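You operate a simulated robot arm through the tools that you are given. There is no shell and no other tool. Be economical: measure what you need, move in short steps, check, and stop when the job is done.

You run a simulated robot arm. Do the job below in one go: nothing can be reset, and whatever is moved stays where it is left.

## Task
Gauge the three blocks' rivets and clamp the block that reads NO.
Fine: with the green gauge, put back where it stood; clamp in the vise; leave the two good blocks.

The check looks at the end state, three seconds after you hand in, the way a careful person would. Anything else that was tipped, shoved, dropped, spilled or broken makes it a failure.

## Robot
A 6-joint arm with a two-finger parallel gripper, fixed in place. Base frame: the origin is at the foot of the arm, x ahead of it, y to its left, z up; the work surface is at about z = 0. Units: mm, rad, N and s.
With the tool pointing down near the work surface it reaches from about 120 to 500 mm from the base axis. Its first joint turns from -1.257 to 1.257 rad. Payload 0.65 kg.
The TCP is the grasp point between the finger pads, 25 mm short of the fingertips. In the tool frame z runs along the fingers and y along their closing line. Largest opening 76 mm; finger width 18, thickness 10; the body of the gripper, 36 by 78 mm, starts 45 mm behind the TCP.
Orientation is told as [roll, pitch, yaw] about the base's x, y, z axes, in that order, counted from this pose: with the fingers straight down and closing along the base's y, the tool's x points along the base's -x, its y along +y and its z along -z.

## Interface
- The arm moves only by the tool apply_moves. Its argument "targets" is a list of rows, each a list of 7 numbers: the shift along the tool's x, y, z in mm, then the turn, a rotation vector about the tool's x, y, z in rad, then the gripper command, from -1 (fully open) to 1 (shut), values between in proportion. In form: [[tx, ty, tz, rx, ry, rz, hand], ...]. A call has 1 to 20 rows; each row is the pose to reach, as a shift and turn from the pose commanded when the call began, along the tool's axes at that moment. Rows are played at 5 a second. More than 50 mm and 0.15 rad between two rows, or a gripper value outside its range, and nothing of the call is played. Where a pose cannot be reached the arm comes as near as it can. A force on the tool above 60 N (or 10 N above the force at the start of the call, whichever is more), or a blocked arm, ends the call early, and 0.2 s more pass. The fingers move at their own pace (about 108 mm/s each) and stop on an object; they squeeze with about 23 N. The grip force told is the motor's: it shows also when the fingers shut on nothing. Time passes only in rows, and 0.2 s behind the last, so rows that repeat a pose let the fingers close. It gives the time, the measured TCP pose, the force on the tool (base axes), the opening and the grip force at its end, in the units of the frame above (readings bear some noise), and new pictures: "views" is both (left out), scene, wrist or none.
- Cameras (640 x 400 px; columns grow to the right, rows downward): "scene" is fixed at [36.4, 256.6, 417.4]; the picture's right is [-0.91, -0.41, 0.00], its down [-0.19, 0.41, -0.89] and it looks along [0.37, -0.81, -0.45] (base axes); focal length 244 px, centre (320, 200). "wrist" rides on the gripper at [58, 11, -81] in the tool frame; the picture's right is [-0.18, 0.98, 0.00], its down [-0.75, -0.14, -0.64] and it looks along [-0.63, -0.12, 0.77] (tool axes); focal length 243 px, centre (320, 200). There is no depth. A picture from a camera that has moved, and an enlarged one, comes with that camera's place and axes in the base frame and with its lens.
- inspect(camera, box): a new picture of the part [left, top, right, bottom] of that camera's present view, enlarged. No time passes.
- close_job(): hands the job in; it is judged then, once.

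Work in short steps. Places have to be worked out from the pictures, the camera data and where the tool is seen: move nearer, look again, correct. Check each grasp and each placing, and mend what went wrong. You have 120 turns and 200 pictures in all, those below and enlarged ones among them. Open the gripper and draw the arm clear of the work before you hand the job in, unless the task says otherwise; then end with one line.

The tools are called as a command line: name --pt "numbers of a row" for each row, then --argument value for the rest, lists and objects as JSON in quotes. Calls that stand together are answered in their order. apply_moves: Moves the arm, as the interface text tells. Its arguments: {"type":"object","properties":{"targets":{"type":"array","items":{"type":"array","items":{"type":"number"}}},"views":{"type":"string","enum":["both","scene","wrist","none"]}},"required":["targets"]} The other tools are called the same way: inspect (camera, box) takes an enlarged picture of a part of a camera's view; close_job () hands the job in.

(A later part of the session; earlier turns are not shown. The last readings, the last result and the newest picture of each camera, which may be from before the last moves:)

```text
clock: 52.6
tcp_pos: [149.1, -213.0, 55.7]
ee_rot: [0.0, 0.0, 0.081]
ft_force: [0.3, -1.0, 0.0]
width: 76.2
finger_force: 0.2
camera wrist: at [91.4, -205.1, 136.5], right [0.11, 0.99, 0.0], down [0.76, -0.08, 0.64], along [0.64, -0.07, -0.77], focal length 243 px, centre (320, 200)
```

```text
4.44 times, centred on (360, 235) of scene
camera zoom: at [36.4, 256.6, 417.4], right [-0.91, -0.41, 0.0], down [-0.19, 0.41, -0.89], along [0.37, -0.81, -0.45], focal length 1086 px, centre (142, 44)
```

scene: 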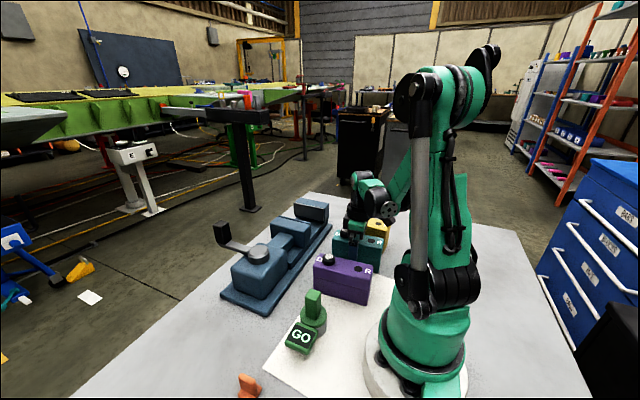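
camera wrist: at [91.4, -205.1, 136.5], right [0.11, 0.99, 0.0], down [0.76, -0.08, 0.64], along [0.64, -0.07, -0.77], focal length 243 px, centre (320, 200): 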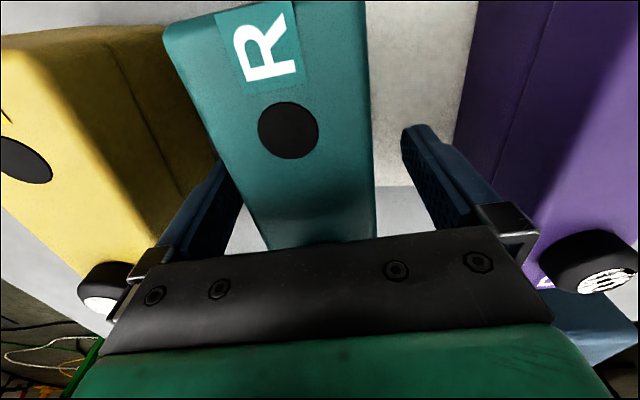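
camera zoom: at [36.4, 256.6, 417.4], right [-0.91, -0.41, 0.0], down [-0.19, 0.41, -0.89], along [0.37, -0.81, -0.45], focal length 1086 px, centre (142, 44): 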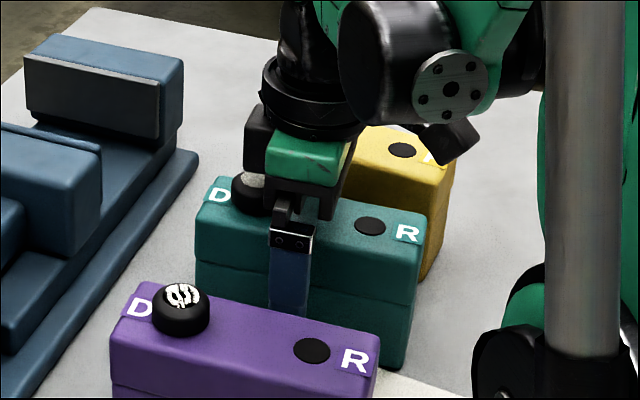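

Fingers straddle the block with clearance. Closing.

apply_moves --pt "0 0 0 0 0 0 -0.4" --pt "0 0 0 0 0 0 0" --pt "0 0 0 0 0 0 0.5" --pt "0 0 0 0 0 0 1" --pt "0 0 0 0 0 0 1" --views "wrist"

```text
clock: 53.8
tcp_pos: [151.4, -211.7, 55.8]
ee_rot: [0.0, 0.0, 0.08]
ft_force: [0.5, -0.8, -0.1]
width: 45.8
finger_force: 22.6
camera wrist: at [91.4, -205.2, 136.6], right [0.11, 0.99, 0.0], down [0.76, -0.08, 0.64], along [0.64, -0.07, -0.77], focal length 243 px, centre (320, 200)
```

wrist: 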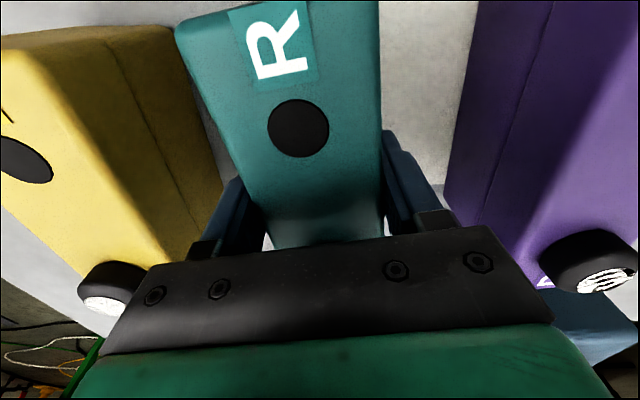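

Gripped at 45.8 mm. Lift to clear, then check the grasp.

apply_moves --pt "0 0 -5 0 0 0 1" --pt "0 0 -20 0 0 0 1" --pt "0 0 -50 0 0 0 1" --pt "0 0 -90 0 0 0 1" --pt "0 0 -130 0 0 0 1" --pt "0 0 -130 0 0 0 1"

```text
clock: 55.2
tcp_pos: [150.9, -213.5, 185.2]
ee_rot: [-0.001, -0.002, 0.08]
ft_force: [0.5, 0.2, -4.2]
width: 45.9
finger_force: 23.1
camera wrist: at [90.9, -206.6, 266.4], right [0.11, 0.99, 0.0], down [0.76, -0.08, 0.64], along [0.64, -0.07, -0.77], focal length 243 px, centre (320, 200)
```

scene: 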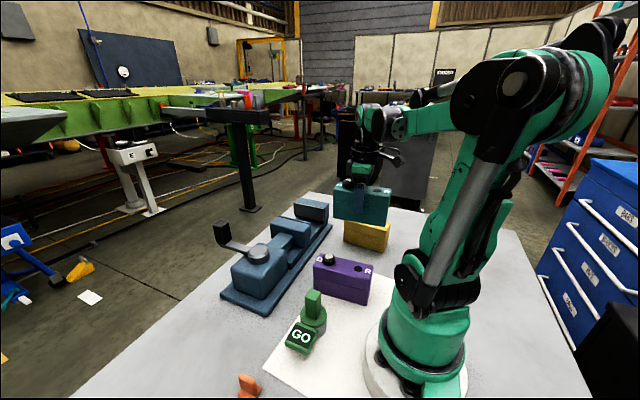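
wrist: 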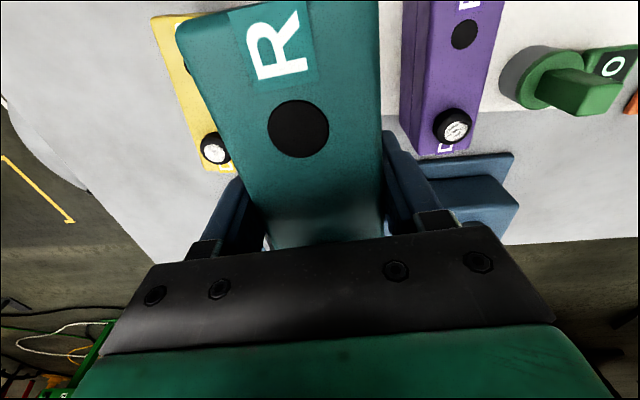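

Secure hold. Move over the vise gap, estimated center (311,−243), at TCP z≈200, yaw → ~0.01.

apply_moves --pt "0 0 -15 0 0 0.02 1" --pt "-39 -10 -15 0 0 0.04 1" --pt "-78 -21 -15 0 0 0.06 1" --pt "-118 -32 -15 0 0 0.07 1" --pt "-157 -42.7 -15 0 0 0.07 1" --pt "-157 -42.7 -15 0 0 0.07 1" --pt "-157 -42.7 -15 0 0 0.07 1"

inspect --camera "scene" --box '[220, 150, 360, 290]'

inspect --camera "wrist" --box '[120, 0, 520, 240]'

```text
clock: 56.8
tcp_pos: [310.8, -245.3, 201.2]
ee_rot: [0.001, 0.0, 0.008]
ft_force: [0.2, -0.1, -3.9]
width: 45.9
finger_force: 23.2
camera wrist: at [251.5, -234.3, 282.1], right [0.17, 0.98, 0.0], down [0.75, -0.13, 0.64], along [0.63, -0.11, -0.77], focal length 243 px, centre (320, 200)
```

scene: 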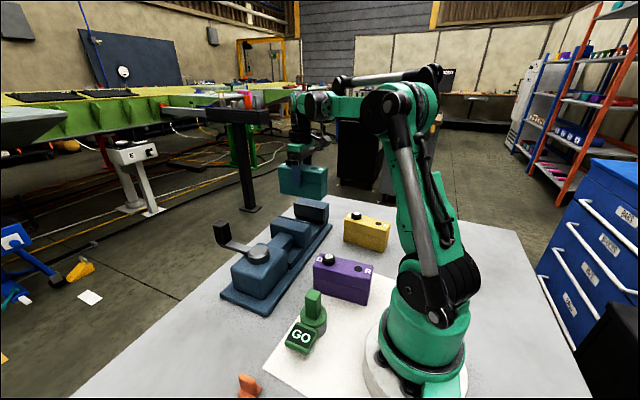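
wrist: 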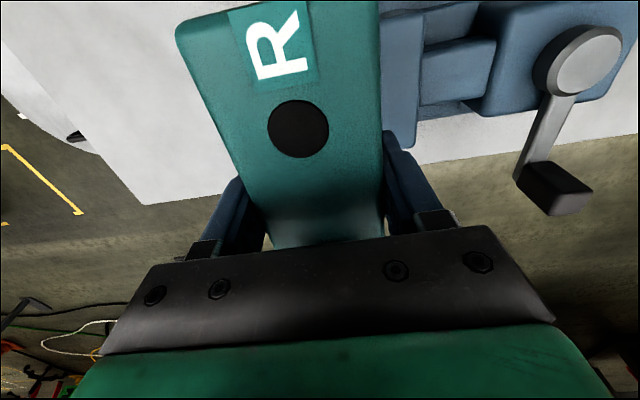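

```text
2.86 times, centred on (290, 220) of scene
camera zoom: at [36.4, 256.5, 417.4], right [-0.91, -0.41, 0.0], down [-0.19, 0.41, -0.89], along [0.37, -0.81, -0.45], focal length 698 px, centre (406, 143)
```

zoom: 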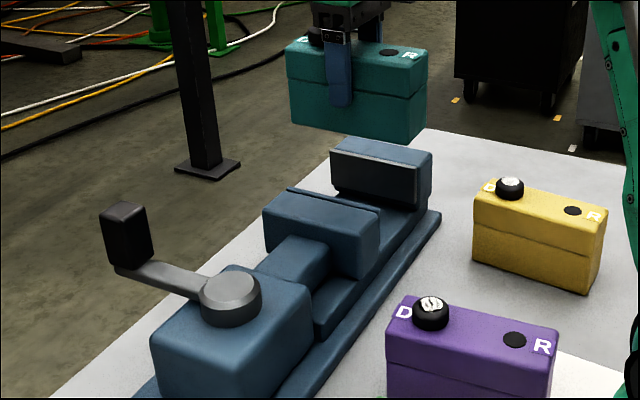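

```text
1.60 times, centred on (320, 120) of wrist
camera zoom: at [251.5, -234.3, 282.1], right [0.17, 0.98, 0.0], down [0.75, -0.13, 0.64], along [0.63, -0.11, -0.77], focal length 388 px, centre (320, 328)
```

zoom: 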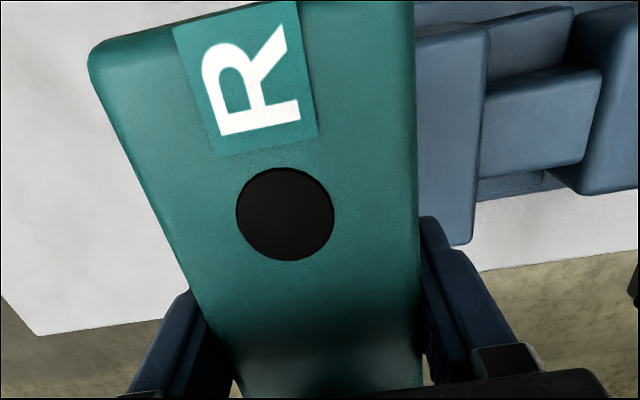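

Aligned roughly over the gap. Lower until block bottom is about 10 mm above the jaw tops and look.

apply_moves --pt "0 0 20 0 0 0 1" --pt "0 0 40 0 0 0 1" --pt "0 0 45 0 0 0 1" --pt "0 0 45 0 0 0 1" --views "wrist"

inspect --camera "scene" --box '[250, 175, 350, 265]'

inspect --camera "wrist" --box '[120, 0, 520, 240]'

```text
clock: 57.8
tcp_pos: [310.8, -242.2, 156.0]
ee_rot: [0.0, 0.0, 0.011]
ft_force: [-0.1, -0.1, -3.5]
width: 45.7
finger_force: 23.3
camera wrist: at [252.9, -231.4, 236.0], right [0.17, 0.98, 0.0], down [0.75, -0.13, 0.64], along [0.63, -0.11, -0.77], focal length 243 px, centre (320, 200)
```

wrist: 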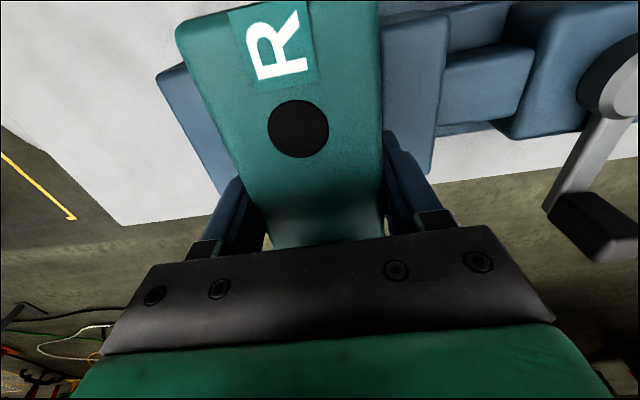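

```text
4.44 times, centred on (300, 220) of scene
camera zoom: at [36.4, 256.5, 417.4], right [-0.91, -0.41, 0.0], down [-0.19, 0.41, -0.89], along [0.37, -0.81, -0.45], focal length 1086 px, centre (409, 111)
```

zoom: 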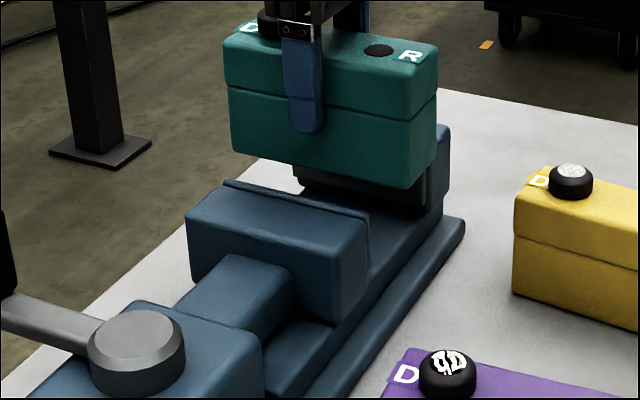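

```text
1.60 times, centred on (320, 120) of wrist
camera zoom: at [252.9, -231.4, 236.0], right [0.17, 0.98, 0.0], down [0.75, -0.13, 0.64], along [0.63, -0.11, -0.77], focal length 388 px, centre (320, 328)
```

zoom: 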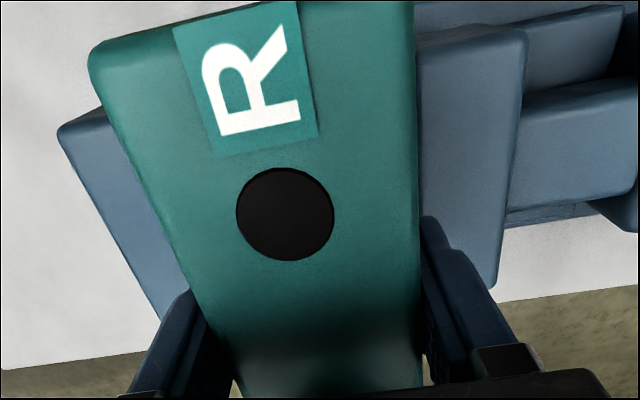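

Jaws span x≈271–368, so I shift +8 mm in x, lower 6 mm, and look for the inner jaw edges.

apply_moves --pt "-8 0 0 0 0 0 1" --pt "-8 0 6 0 0 0 1" --pt "-8 0 6 0 0 0 1" --pt "-8 0 6 0 0 0 1" --views "none"

inspect --camera "scene" --box '[260, 190, 340, 250]'

inspect --camera "wrist" --box '[120, 0, 520, 240]'

```text
clock: 58.8
tcp_pos: [320.4, -240.3, 150.0]
ee_rot: [0.0, -0.002, 0.01]
ft_force: [0.5, 0.1, -3.1]
width: 45.6
finger_force: 23.0
```

```text
6.67 times, centred on (300, 220) of scene
camera zoom: at [36.4, 256.5, 417.4], right [-0.91, -0.41, 0.0], down [-0.19, 0.41, -0.89], along [0.37, -0.81, -0.45], focal length 1629 px, centre (453, 67)
```

zoom: 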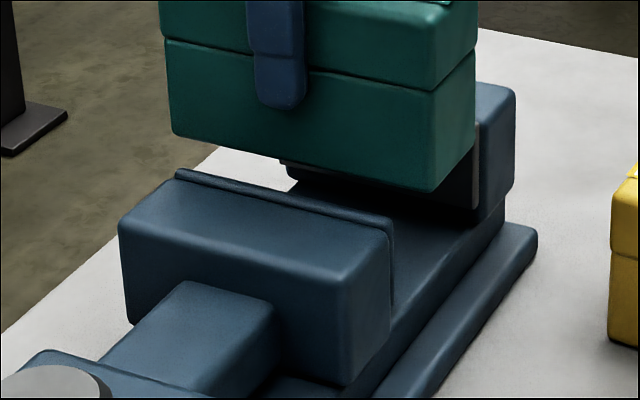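

```text
1.60 times, centred on (320, 120) of wrist
camera zoom: at [260.8, -231.0, 230.9], right [0.17, 0.98, 0.0], down [0.75, -0.13, 0.64], along [0.63, -0.11, -0.77], focal length 388 px, centre (320, 328)
```

zoom: 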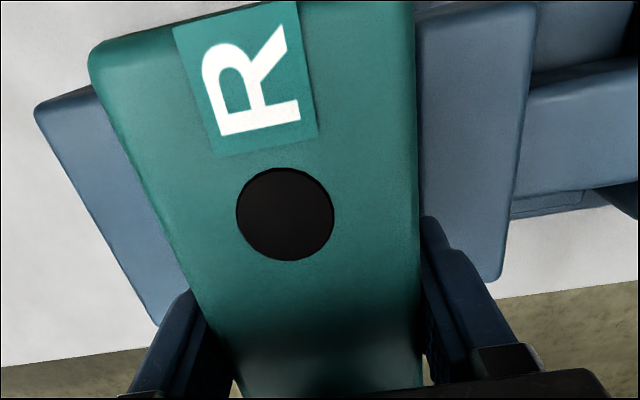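

Bed seems near z≈46 and jaw tops ≈83, so only the fingertips enter the gap slightly. Lower another 8 mm so the block bottom is at jaw-top height for a direct comparison.

apply_moves --pt "0 0 4 0 0 0 1" --pt "0 0 8 0 0 0 1" --pt "0 0 8 0 0 0 1" --views "none"

inspect --camera "scene" --box '[270, 200, 340, 250]'

inspect --camera "wrist" --box '[120, 0, 520, 240]'

```text
clock: 59.6
tcp_pos: [319.6, -241.8, 142.4]
ee_rot: [0.0, 0.001, 0.01]
ft_force: [0.3, -0.1, -4.2]
width: 45.8
finger_force: 23.4
```

```text
8.00 times, centred on (305, 225) of scene
camera zoom: at [36.4, 256.5, 417.4], right [-0.91, -0.41, 0.0], down [-0.19, 0.41, -0.89], along [0.37, -0.81, -0.45], focal length 1954 px, centre (440, 0)
```

zoom: 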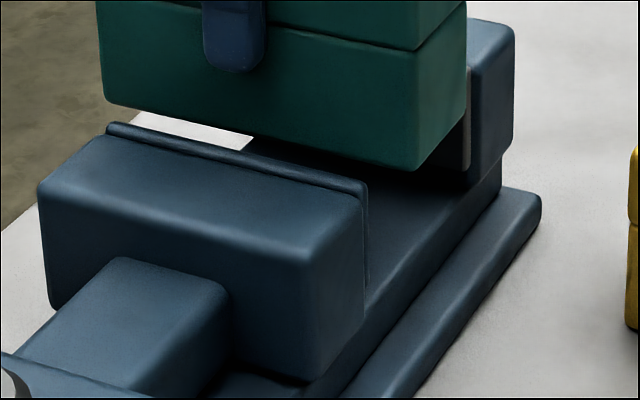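

```text
1.60 times, centred on (320, 120) of wrist
camera zoom: at [260.8, -231.0, 223.2], right [0.17, 0.98, 0.0], down [0.75, -0.13, 0.64], along [0.63, -0.11, -0.77], focal length 388 px, centre (320, 328)
```

zoom: 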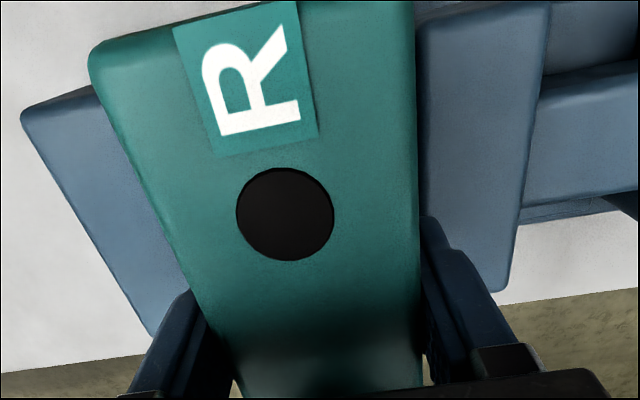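

Block bottom clears the movable jaw by ~10 mm and the fixed jaw by more. Shift −4 mm in y and lower 15 mm into the gap, watching force.

apply_moves --pt "0 -4 0 0 0 0 1" --pt "0 -4 4 0 0 0 1" --pt "0 -4 8 0 0 0 1" --pt "0 -4 12 0 0 0 1" --pt "0 -4 15 0 0 0 1" --pt "0 -4 15 0 0 0 1" --views "none"

inspect --camera "scene" --box '[270, 190, 340, 250]'

inspect --camera "wrist" --box '[120, 0, 520, 240]'

```text
clock: 61.0
tcp_pos: [318.8, -245.6, 126.5]
ee_rot: [0.001, -0.001, 0.009]
ft_force: [0.2, 0.2, -4.5]
width: 46.0
finger_force: 22.7
```

```text
6.67 times, centred on (305, 220) of scene
camera zoom: at [36.4, 256.5, 417.4], right [-0.91, -0.41, 0.0], down [-0.19, 0.41, -0.89], along [0.37, -0.81, -0.45], focal length 1629 px, centre (420, 67)
```

zoom: 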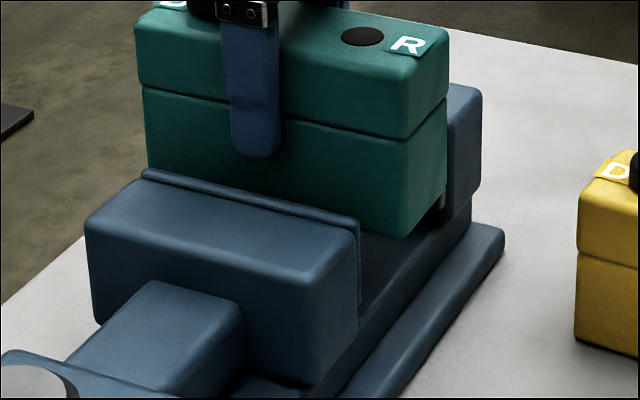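

```text
1.60 times, centred on (320, 120) of wrist
camera zoom: at [260.4, -235.1, 207.9], right [0.17, 0.98, 0.0], down [0.75, -0.13, 0.64], along [0.63, -0.11, -0.77], focal length 388 px, centre (320, 328)
```

zoom: 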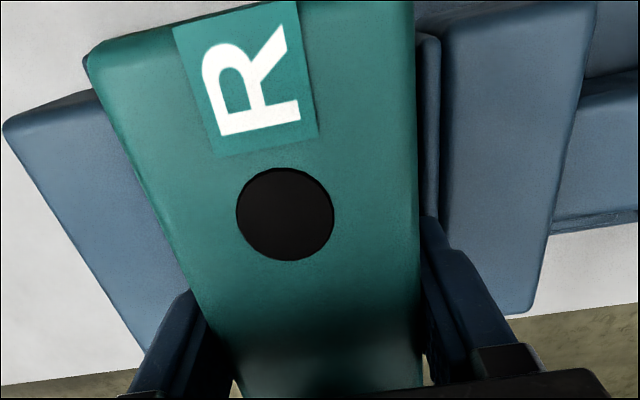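

The movable jaw's inner plate is near y≈−213, so the finger needs more room: shift another −4 mm and lower until tips are just above the jaw tops.

apply_moves --pt "0 -4 0 0 0 0 1" --pt "0 -4 5 0 0 0 1" --pt "0 -4 10 0 0 0 1" --pt "0 -4 12 0 0 0 1" --pt "0 -4 12 0 0 0 1" --views "none"

inspect --camera "scene" --box '[270, 190, 340, 250]'

inspect --camera "wrist" --box '[120, 0, 520, 240]'

```text
clock: 62.2
tcp_pos: [319.7, -249.6, 115.2]
ee_rot: [0.0, -0.001, 0.011]
ft_force: [0.0, -0.3, -4.7]
width: 45.8
finger_force: 23.2
```

```text
6.67 times, centred on (305, 220) of scene
camera zoom: at [36.4, 256.5, 417.4], right [-0.91, -0.41, 0.0], down [-0.19, 0.41, -0.89], along [0.37, -0.81, -0.45], focal length 1629 px, centre (420, 67)
```

zoom: 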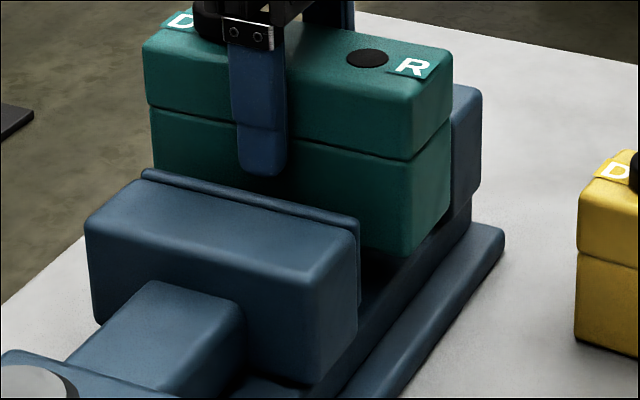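

```text
1.60 times, centred on (320, 120) of wrist
camera zoom: at [260.6, -239.5, 196.5], right [0.17, 0.98, 0.0], down [0.75, -0.13, 0.64], along [0.63, -0.11, -0.77], focal length 388 px, centre (320, 328)
```

zoom: 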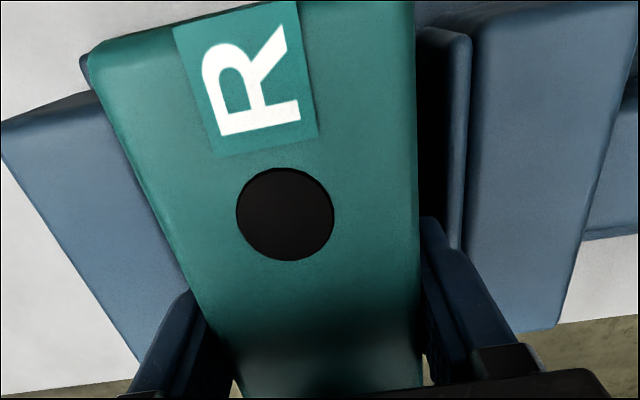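

Movable plate inner edge ≈ −211; finger outer faces at about −217/−283. Shift +1.5 mm to balance, then lower in small steps toward the bed.

apply_moves --pt "0 1.5 0 0 0 0 1" --pt "0 1.5 2 0 0 0 1" --pt "0 1.5 4 0 0 0 1" --pt "0 1.5 6 0 0 0 1" --pt "0 1.5 8 0 0 0 1" --pt "0 1.5 8 0 0 0 1" --views "none"

inspect --camera "scene" --box '[270, 190, 340, 250]'

inspect --camera "wrist" --box '[120, 0, 520, 240]'

```text
clock: 63.6
tcp_pos: [319.8, -249.2, 106.3]
ee_rot: [0.001, -0.001, 0.01]
ft_force: [-0.5, -0.1, -3.8]
width: 45.9
finger_force: 23.1
```

```text
6.67 times, centred on (305, 220) of scene
camera zoom: at [36.4, 256.5, 417.4], right [-0.91, -0.41, 0.0], down [-0.19, 0.41, -0.89], along [0.37, -0.81, -0.45], focal length 1629 px, centre (420, 67)
```

zoom: 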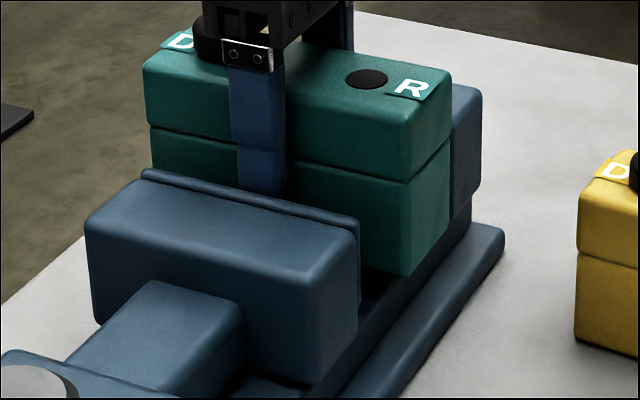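

```text
1.60 times, centred on (320, 120) of wrist
camera zoom: at [260.4, -238.2, 188.0], right [0.17, 0.98, 0.0], down [0.75, -0.13, 0.64], along [0.63, -0.11, -0.77], focal length 388 px, centre (320, 328)
```

zoom: 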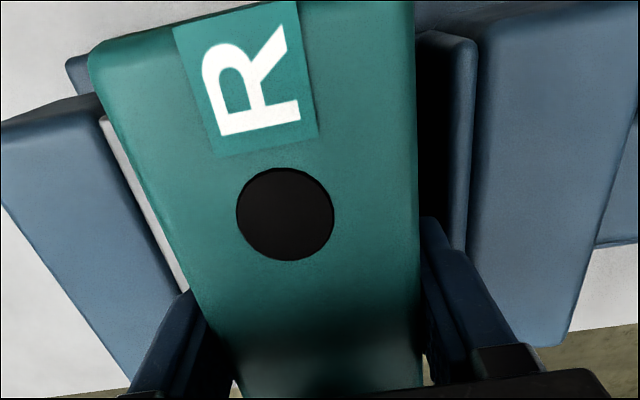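

The fixed plate's inner face is ≈ −289; both fingers have 5–7 mm clearance. Continue down to contact.

apply_moves --pt "0 -0.7 1 0 0 0 1" --pt "0 -0.7 2 0 0 0 1" --pt "0 -0.7 3 0 0 0 1" --pt "0 -0.7 4 0 0 0 1" --pt "0 -0.7 4 0 0 0 1" --views "none"

inspect --camera "scene" --box '[270, 190, 340, 250]'

```text
clock: 64.8
tcp_pos: [318.8, -248.1, 104.0]
ee_rot: [0.001, 0.0, 0.009]
ft_force: [0.4, -0.1, -4.5]
width: 46.0
finger_force: 22.6
```

```text
6.67 times, centred on (305, 220) of scene
camera zoom: at [36.4, 256.5, 417.4], right [-0.91, -0.41, 0.0], down [-0.19, 0.41, -0.89], along [0.37, -0.81, -0.45], focal length 1629 px, centre (420, 67)
```

zoom: 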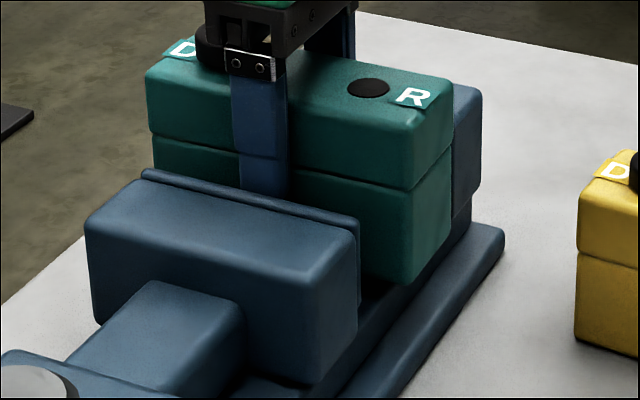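

apply_moves --pt "0 0 1 0 0 0 1" --pt "0 0 2 0 0 0 1" --pt "0 0 3 0 0 0 1" --pt "0 0 4 0 0 0 1" --pt "0 0 4 0 0 0 1" --views "none"

inspect --camera "scene" --box '[270, 190, 340, 250]'

```text
clock: 66.0
tcp_pos: [319.2, -248.9, 99.5]
ee_rot: [0.0, -0.001, 0.012]
ft_force: [-0.1, -0.8, -5.0]
width: 45.7
finger_force: 23.5
```

```text
6.67 times, centred on (305, 220) of scene
camera zoom: at [36.4, 256.5, 417.4], right [-0.91, -0.41, 0.0], down [-0.19, 0.41, -0.89], along [0.37, -0.81, -0.45], focal length 1629 px, centre (420, 67)
```

zoom: 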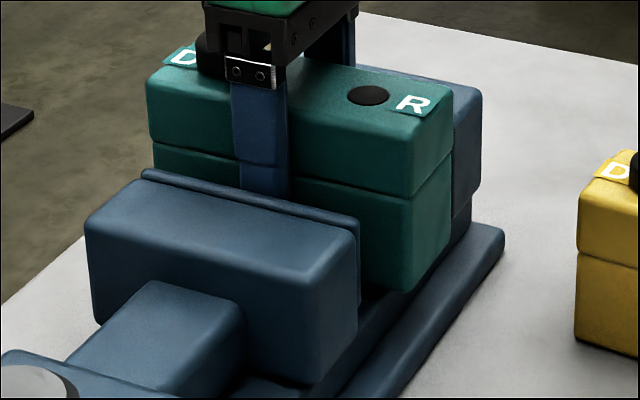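

apply_moves --pt "0 0 1 0 0 0 1" --pt "0 0 2 0 0 0 1" --pt "0 0 3 0 0 0 1" --pt "0 0 3 0 0 0 1" --views "none"

inspect --camera "scene" --box '[290, 200, 350, 250]'

inspect --camera "wrist" --box '[120, 0, 520, 240]'

```text
clock: 67.0
tcp_pos: [318.4, -249.0, 96.4]
ee_rot: [-0.001, 0.0, 0.01]
ft_force: [0.1, -0.6, -3.7]
width: 46.1
finger_force: 23.3
```

```text
8.00 times, centred on (320, 225) of scene
camera zoom: at [36.4, 256.5, 417.4], right [-0.91, -0.41, 0.0], down [-0.19, 0.41, -0.89], along [0.37, -0.81, -0.45], focal length 1954 px, centre (320, 0)
```

zoom: 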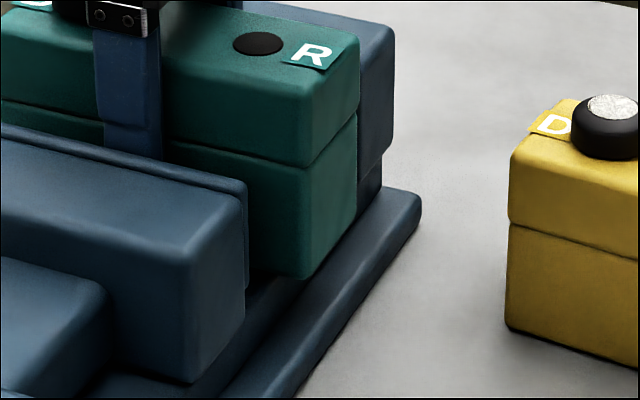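

```text
1.60 times, centred on (320, 120) of wrist
camera zoom: at [259.9, -238.4, 177.4], right [0.17, 0.98, 0.0], down [0.75, -0.13, 0.64], along [0.63, -0.11, -0.77], focal length 388 px, centre (320, 328)
```

zoom: 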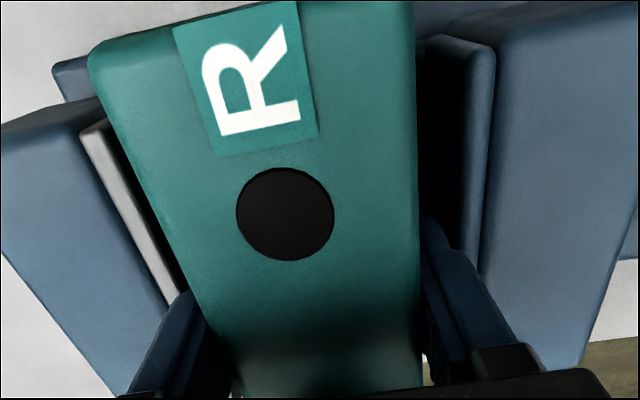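

Clearances good on both sides, no contact yet. Continue down.

apply_moves --pt "0 0 1 0 0 0 1" --pt "0 0 2 0 0 0 1" --pt "0 0 3 0 0 0 1" --pt "0 0 3 0 0 0 1" --views "none"

apply_moves --pt "0 0 1 0 0 0 1" --pt "0 0 2 0 0 0 1" --pt "0 0 2 0 0 0 1" --views "none"

inspect --camera "scene" --box '[290, 200, 350, 250]'

```text
clock: 68.0
tcp_pos: [318.7, -248.7, 93.6]
ee_rot: [0.001, 0.001, 0.01]
ft_force: [-0.3, 0.3, -5.1]
width: 46.0
finger_force: 23.8
```

```text
clock: 68.8
tcp_pos: [319.8, -249.7, 92.5]
ee_rot: [-0.001, 0.0, 0.012]
ft_force: [-0.2, -1.2, -3.7]
width: 46.0
finger_force: 23.5
```

```text
8.00 times, centred on (320, 225) of scene
camera zoom: at [36.4, 256.5, 417.4], right [-0.91, -0.41, 0.0], down [-0.19, 0.41, -0.89], along [0.37, -0.81, -0.45], focal length 1954 px, centre (320, 0)
```

zoom: 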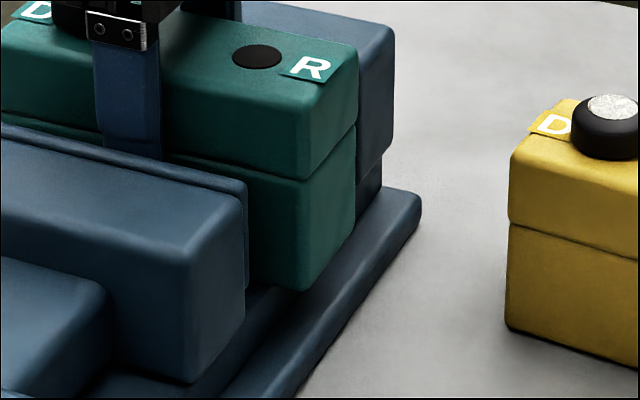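

apply_moves --pt "0 0 1 0 0 0 1" --pt "0 0 2 0 0 0 1" --pt "0 0 3 0 0 0 1" --pt "0 0 3 0 0 0 1" --views "none"

apply_moves --pt "0 0 1 0 0 0 1" --pt "0 0 2 0 0 0 1" --pt "0 0 2 0 0 0 1" --views "none"

inspect --camera "scene" --box '[290, 200, 350, 250]'

```text
clock: 69.8
tcp_pos: [319.5, -248.5, 89.2]
ee_rot: [0.002, 0.0, 0.009]
ft_force: [2.0, -2.7, 24.9]
width: 45.9
finger_force: 23.2
```

```text
clock: 70.6
tcp_pos: [318.6, -250.0, 86.0]
ee_rot: [-0.001, 0.001, 0.012]
ft_force: [0.2, 0.9, 25.4]
width: 46.0
finger_force: 23.0
```

```text
8.00 times, centred on (320, 225) of scene
camera zoom: at [36.4, 256.6, 417.4], right [-0.91, -0.41, 0.0], down [-0.18, 0.41, -0.89], along [0.37, -0.81, -0.45], focal length 1954 px, centre (320, 0)
```

zoom: 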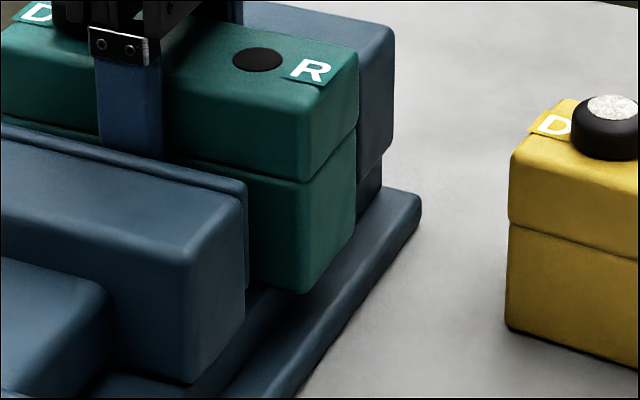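

The block sits on the bed (contact ~25 N). Relax, open just to ~50 mm, then rise straight up.

apply_moves --pt "0 0 -1 0 0 0 1" --pt "0 0 -1 0 0 0 0" --pt "0 0 -1 0 0 0 -0.316" --pt "0 0 -1 0 0 0 -0.316" --pt "0 0 -1 0 0 0 -0.316" --views "none"

apply_moves --pt "0 0 -5 0 0 0 -0.316" --pt "0 0 -15 0 0 0 -0.316" --pt "0 0 -35 0 0 0 -0.316" --pt "0 0 -60 0 0 0 -0.316" --pt "0 0 -90 0 0 0 -0.316" --pt "0 0 -120 0 0 0 -0.316" --pt "0 0 -120 0 0 0 -0.316"

inspect --camera "scene" --box '[210, 180, 350, 290]'

inspect --camera "wrist" --box '[120, 0, 600, 260]'

```text
clock: 71.8
tcp_pos: [319.4, -250.1, 87.5]
ee_rot: [-0.001, 0.0, 0.01]
ft_force: [-0.6, -3.9, -2.7]
width: 47.0
finger_force: 0.0
```

```text
clock: 73.4
tcp_pos: [319.5, -248.4, 208.8]
ee_rot: [0.001, -0.001, 0.011]
ft_force: [0.7, 0.0, 0.2]
width: 49.7
finger_force: 0.0
camera wrist: at [260.2, -238.7, 289.3], right [0.17, 0.98, 0.0], down [0.75, -0.13, 0.64], along [0.63, -0.11, -0.77], focal length 243 px, centre (320, 200)
```

scene: 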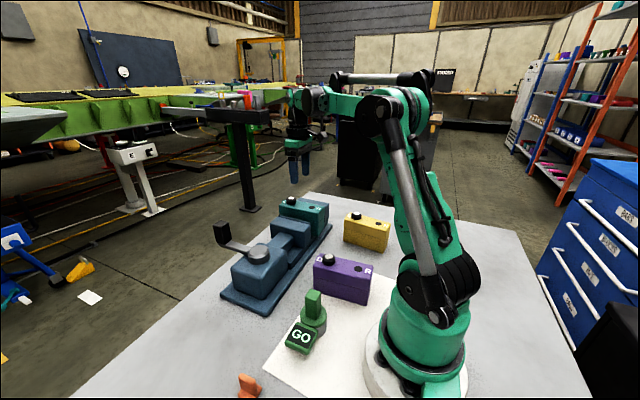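
wrist: 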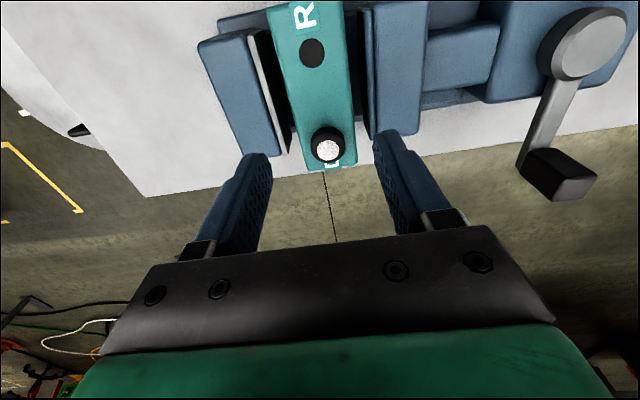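

```text
3.64 times, centred on (280, 235) of scene
camera zoom: at [36.4, 256.6, 417.4], right [-0.91, -0.41, 0.0], down [-0.19, 0.41, -0.89], along [0.37, -0.81, -0.45], focal length 888 px, centre (466, 73)
```

zoom: 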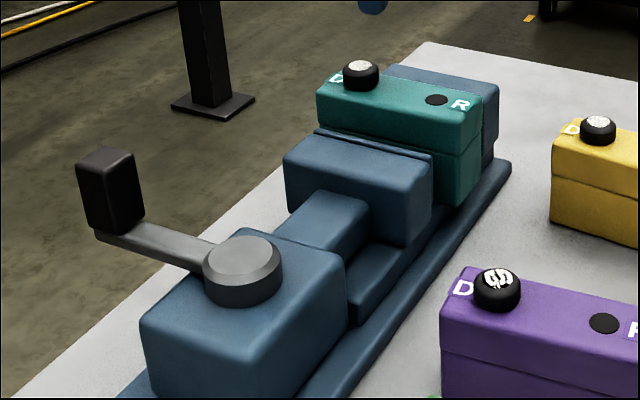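

```text
1.33 times, centred on (360, 130) of wrist
camera zoom: at [260.2, -238.7, 289.3], right [0.17, 0.98, 0.0], down [0.75, -0.13, 0.64], along [0.63, -0.11, -0.77], focal length 324 px, centre (267, 293)
```

zoom: 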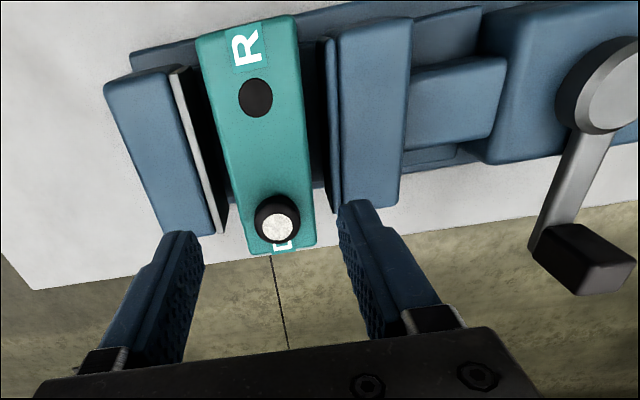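

Block stands neatly in the gap. Now go look at the crank: move to about (345,−70,250).

apply_moves --pt "-6 45 -20 0 0 0 -0.316" --pt "-12 90 -40 0 0 0 -0.316" --pt "-18 135 -45 0 0 0 -0.316" --pt "-22 178 -45 0 0 0 -0.316" --pt "-22 178 -45 0 0 0 -0.316"

inspect --camera "wrist" --box '[160, 0, 520, 240]'

```text
clock: 74.6
tcp_pos: [338.4, -71.3, 254.8]
ee_rot: [0.0, 0.0, 0.009]
ft_force: [-0.6, -0.1, 0.0]
width: 50.0
finger_force: 0.0
camera wrist: at [280.4, -61.1, 335.1], right [0.17, 0.98, 0.0], down [0.75, -0.13, 0.64], along [0.63, -0.11, -0.77], focal length 243 px, centre (320, 200)
```

scene: 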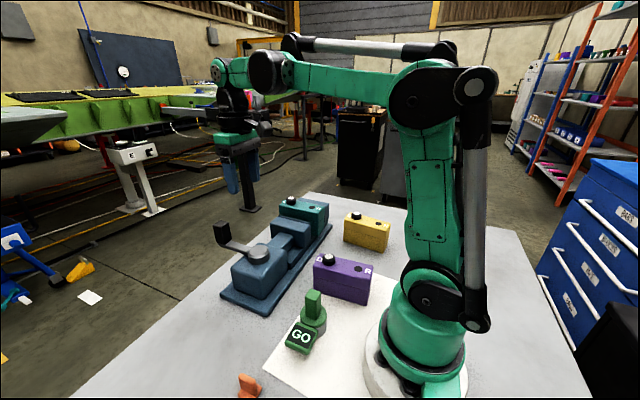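
wrist: 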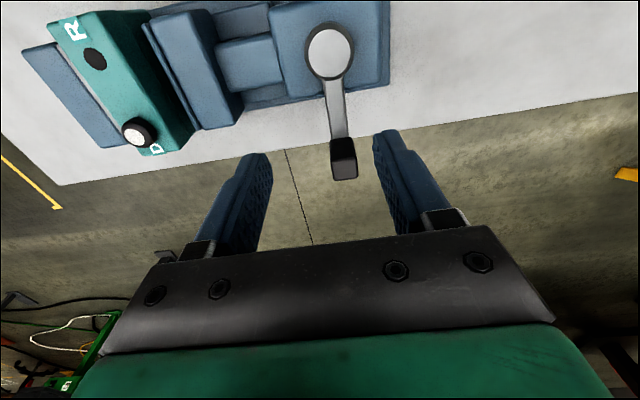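

```text
1.67 times, centred on (340, 120) of wrist
camera zoom: at [280.4, -61.1, 335.1], right [0.17, 0.98, 0.0], down [0.75, -0.13, 0.64], along [0.63, -0.11, -0.77], focal length 404 px, centre (287, 333)
```

zoom: 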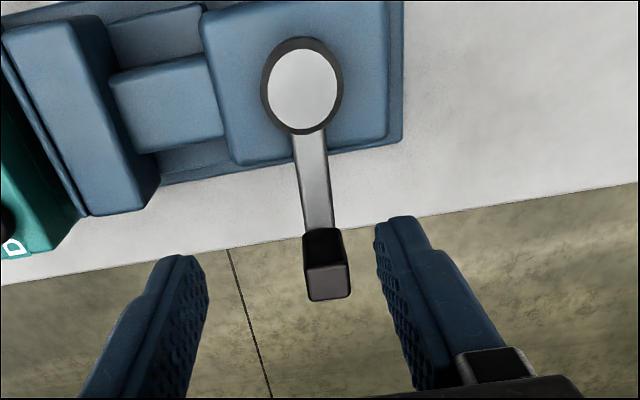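

Pivot ≈ (319,−60); crank arm points +x with the post ≈ (409,−60), z 90–137, ~27 mm wide. Move above the post, open.

apply_moves --pt "-23 4 10 0 0 0 -1" --pt "-46 8 30 0 0 0 -1" --pt "-70.7 10.9 50 0 0 0 -1" --pt "-70.7 10.9 82 0 0 0 -1" --pt "-70.7 10.9 82 0 0 0 -1"

inspect --camera "wrist" --box '[160, 0, 520, 240]'

inspect --camera "scene" --box '[180, 150, 300, 270]'

```text
clock: 75.8
tcp_pos: [409.4, -59.6, 171.1]
ee_rot: [0.0, -0.001, 0.009]
ft_force: [-0.2, 0.8, -0.7]
width: 75.8
finger_force: 0.0
camera wrist: at [350.2, -49.9, 251.3], right [0.17, 0.98, 0.0], down [0.75, -0.13, 0.64], along [0.63, -0.11, -0.77], focal length 243 px, centre (320, 200)
```

scene: 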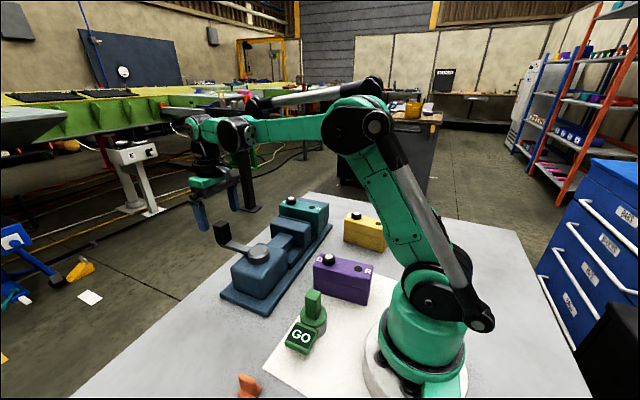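
wrist: 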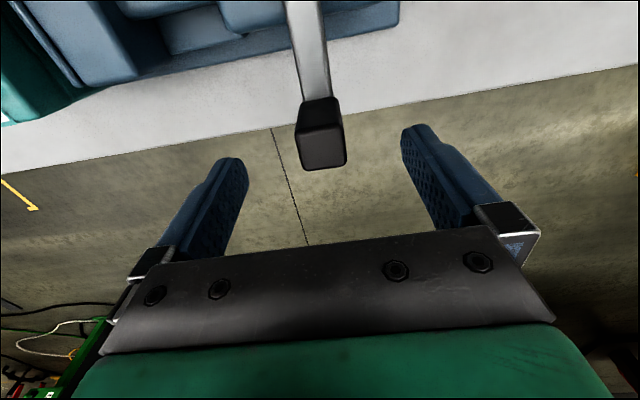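

```text
1.67 times, centred on (340, 120) of wrist
camera zoom: at [350.2, -49.9, 251.3], right [0.17, 0.98, 0.0], down [0.75, -0.13, 0.64], along [0.63, -0.11, -0.77], focal length 404 px, centre (287, 333)
```

zoom: 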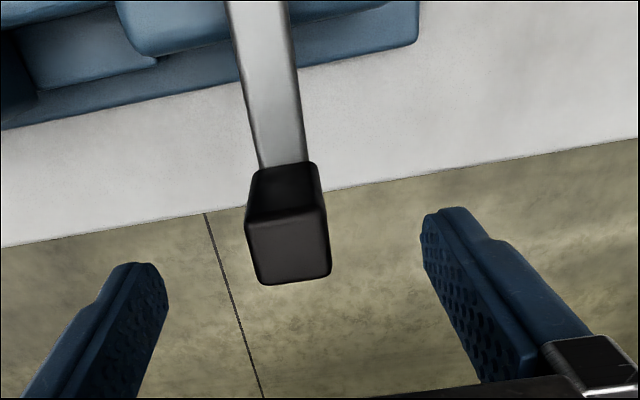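

```text
3.33 times, centred on (240, 210) of scene
camera zoom: at [36.4, 256.6, 417.4], right [-0.91, -0.41, 0.0], down [-0.19, 0.41, -0.89], along [0.37, -0.81, -0.45], focal length 814 px, centre (587, 167)
```

zoom: 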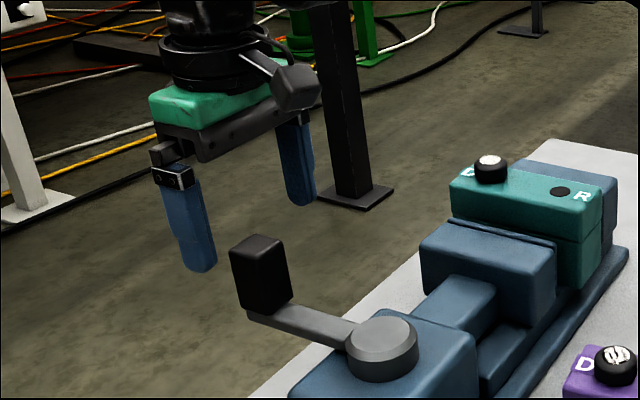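

Aligned; shift +3 mm x, lower 57 mm to straddle the post, then close gently.

apply_moves --pt "-3 0.5 15 0 0 0 -1" --pt "-3 0.5 35 0 0 0 -1" --pt "-3 0.5 50 0 0 0 -1" --pt "-3 0.5 57 0 0 0 -1" --pt "-3 0.5 57 0 0 0 -0.3" --pt "-3 0.5 57 0 0 0 0.2" --pt "-3 0.5 57 0 0 0 1" --pt "-3 0.5 57 0 0 0 1"

inspect --camera "scene" --box '[180, 180, 340, 300]'

```text
clock: 77.6
tcp_pos: [412.1, -59.8, 113.7]
ee_rot: [-0.002, 0.001, 0.011]
ft_force: [1.1, -0.7, -7.4]
width: 25.9
finger_force: 41.3
camera wrist: at [354.0, -48.8, 194.6], right [0.17, 0.98, 0.0], down [0.75, -0.13, 0.64], along [0.63, -0.11, -0.77], focal length 243 px, centre (320, 200)
```

scene: 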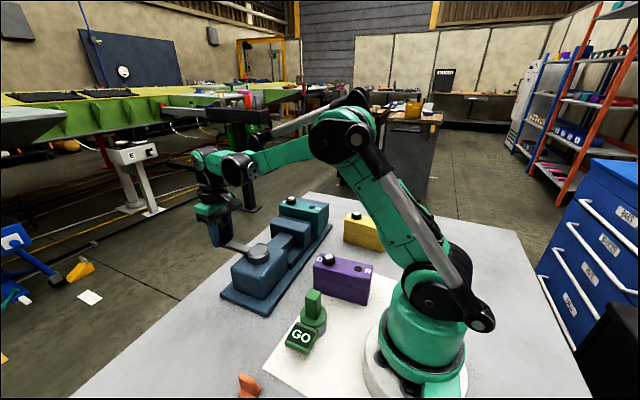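
wrist: 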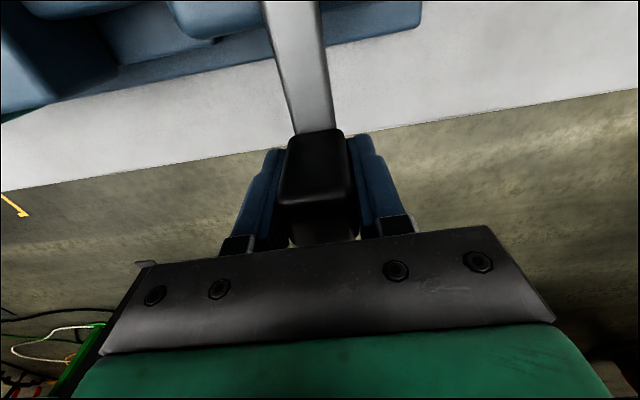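

```text
3.33 times, centred on (260, 240) of scene
camera zoom: at [36.4, 256.6, 417.4], right [-0.91, -0.41, 0.0], down [-0.19, 0.41, -0.89], along [0.37, -0.81, -0.45], focal length 814 px, centre (520, 67)
```

zoom: 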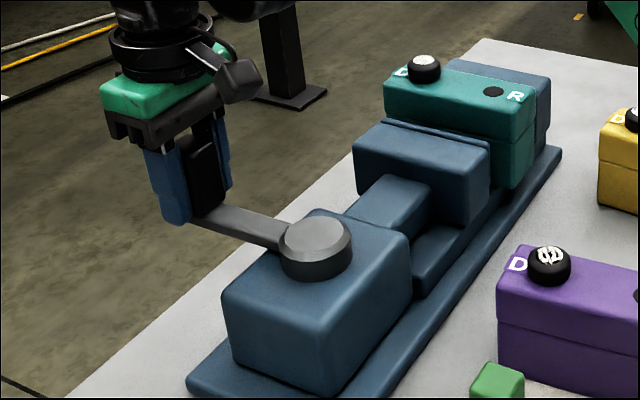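

Firm grip on the post. Try a small clockwise (tightening) turn of 0.12 rad about the pivot, with the wrist turning along.

apply_moves --pt "0.1 -3.7 0 0 0 0.04 1" --pt "0.3 -7.4 0 0 0 0.08 1" --pt "0.7 -11.1 0 0 0 0.12 1" --pt "0.7 -11.1 0 0 0 0.12 1" --views "none"

inspect --camera "scene" --box '[180, 180, 340, 300]'

```text
clock: 78.3
tcp_pos: [411.4, -60.8, 113.9]
ee_rot: [0.013, 0.005, -0.064]
ft_force: [-7.1, 9.6, -3.1]
width: 27.0
finger_force: 41.9
stopped in row 3: the force on the tool passed its limit (the readings are from after the stop); the commanded pose is now the measured one
```

```text
3.33 times, centred on (260, 240) of scene
camera zoom: at [36.4, 256.5, 417.4], right [-0.91, -0.41, 0.0], down [-0.19, 0.41, -0.89], along [0.37, -0.81, -0.45], focal length 814 px, centre (520, 67)
```

zoom: 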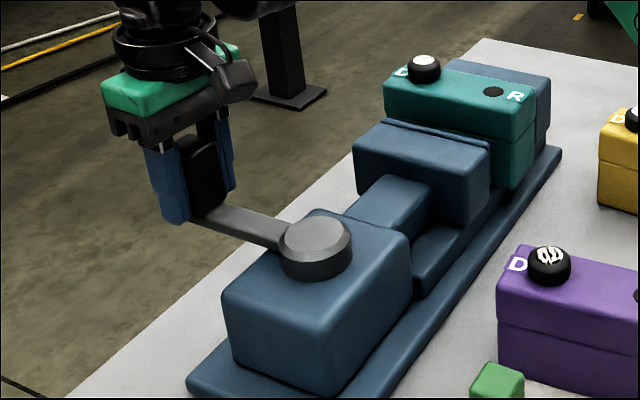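

Blocked that way. Turn the other way (counter‑clockwise, post toward +y).

apply_moves --pt "0 0.8 0 0 0 -0.07 1" --pt "0.4 4.6 0 0 0 -0.12 1" --pt "1.1 9.3 0 0 0 -0.17 1" --pt "1.9 13.8 0 0 0 -0.22 1" --pt "1.9 13.8 0 0 0 -0.22 1" --views "none"

inspect --camera "scene" --box '[180, 180, 340, 300]'

```text
clock: 79.5
tcp_pos: [412.1, -47.7, 113.6]
ee_rot: [0.012, -0.004, 0.151]
ft_force: [19.2, 5.3, -23.3]
width: 26.3
finger_force: 41.3
```

```text
3.33 times, centred on (260, 240) of scene
camera zoom: at [36.5, 256.6, 417.4], right [-0.91, -0.41, 0.0], down [-0.19, 0.41, -0.89], along [0.37, -0.81, -0.45], focal length 814 px, centre (520, 67)
```

zoom: 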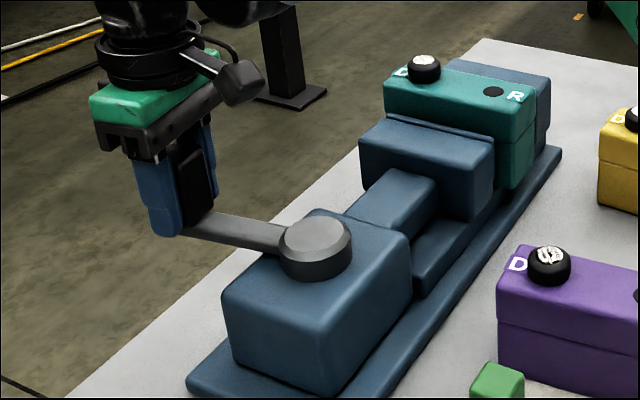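

The movable jaw advanced (~5 mm for 0.15 rad), so this is the closing direction. Continue the arc by 0.4 rad, easing radial/vertical strain.

apply_moves --pt "-0.9 4.7 0.5 0 0 -0.05 1" --pt "-0.5 9.4 0.5 0 0 -0.1 1" --pt "0.1 14 0.5 0 0 -0.15 1" --pt "0.9 18.7 0.5 0 0 -0.2 1" --pt "1.9 23.3 0.5 0 0 -0.25 1" --pt "3.2 27.8 0.5 0 0 -0.3 1" --pt "4.7 32.2 0.5 0 0 -0.35 1" --pt "6.4 36.6 0.5 0 0 -0.4 1" --pt "6.4 36.6 0.5 0 0 -0.4 1" --views "none"

inspect --camera "scene" --box '[180, 180, 340, 300]'

```text
clock: 81.5
tcp_pos: [398.6, -12.4, 114.6]
ee_rot: [0.013, -0.004, 0.552]
ft_force: [-1.6, 6.3, 5.3]
width: 26.0
finger_force: 41.1
```

```text
3.33 times, centred on (260, 240) of scene
camera zoom: at [36.4, 256.6, 417.4], right [-0.91, -0.41, 0.0], down [-0.19, 0.41, -0.89], along [0.37, -0.81, -0.45], focal length 814 px, centre (520, 67)
```

zoom: 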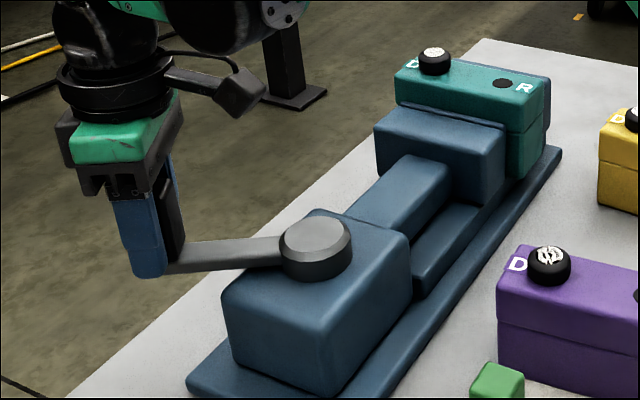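

Forces low; the jaw has met the block and is pushing it toward the fixed jaw. Continue 0.3 rad.

apply_moves --pt "0.1 4.7 0 0 0 -0.05 1" --pt "0.5 9.4 0 0 0 -0.1 1" --pt "1.1 14 0 0 0 -0.15 1" --pt "1.9 18.7 0 0 0 -0.2 1" --pt "2.9 23.3 0 0 0 -0.25 1" --pt "4.2 27.8 0 0 0 -0.3 1" --pt "4.2 27.8 0 0 0 -0.3 1" --views "none"

inspect --camera "scene" --box '[180, 180, 340, 300]'

```text
clock: 83.1
tcp_pos: [380.8, 9.4, 114.7]
ee_rot: [0.011, -0.009, 0.853]
ft_force: [-0.8, -4.3, 0.7]
width: 26.3
finger_force: 41.1
```

```text
3.33 times, centred on (260, 240) of scene
camera zoom: at [36.4, 256.6, 417.4], right [-0.91, -0.41, 0.0], down [-0.19, 0.41, -0.89], along [0.37, -0.81, -0.45], focal length 814 px, centre (520, 67)
```

zoom: 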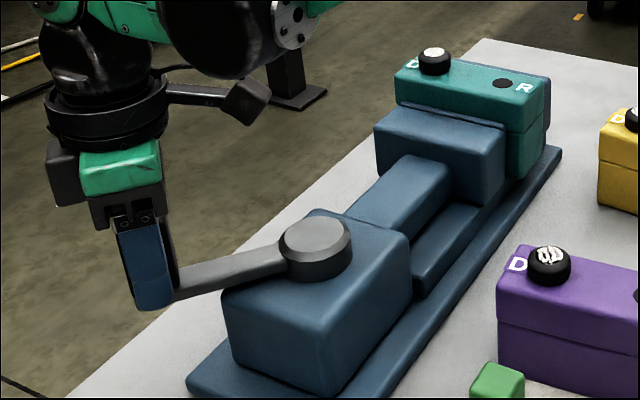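

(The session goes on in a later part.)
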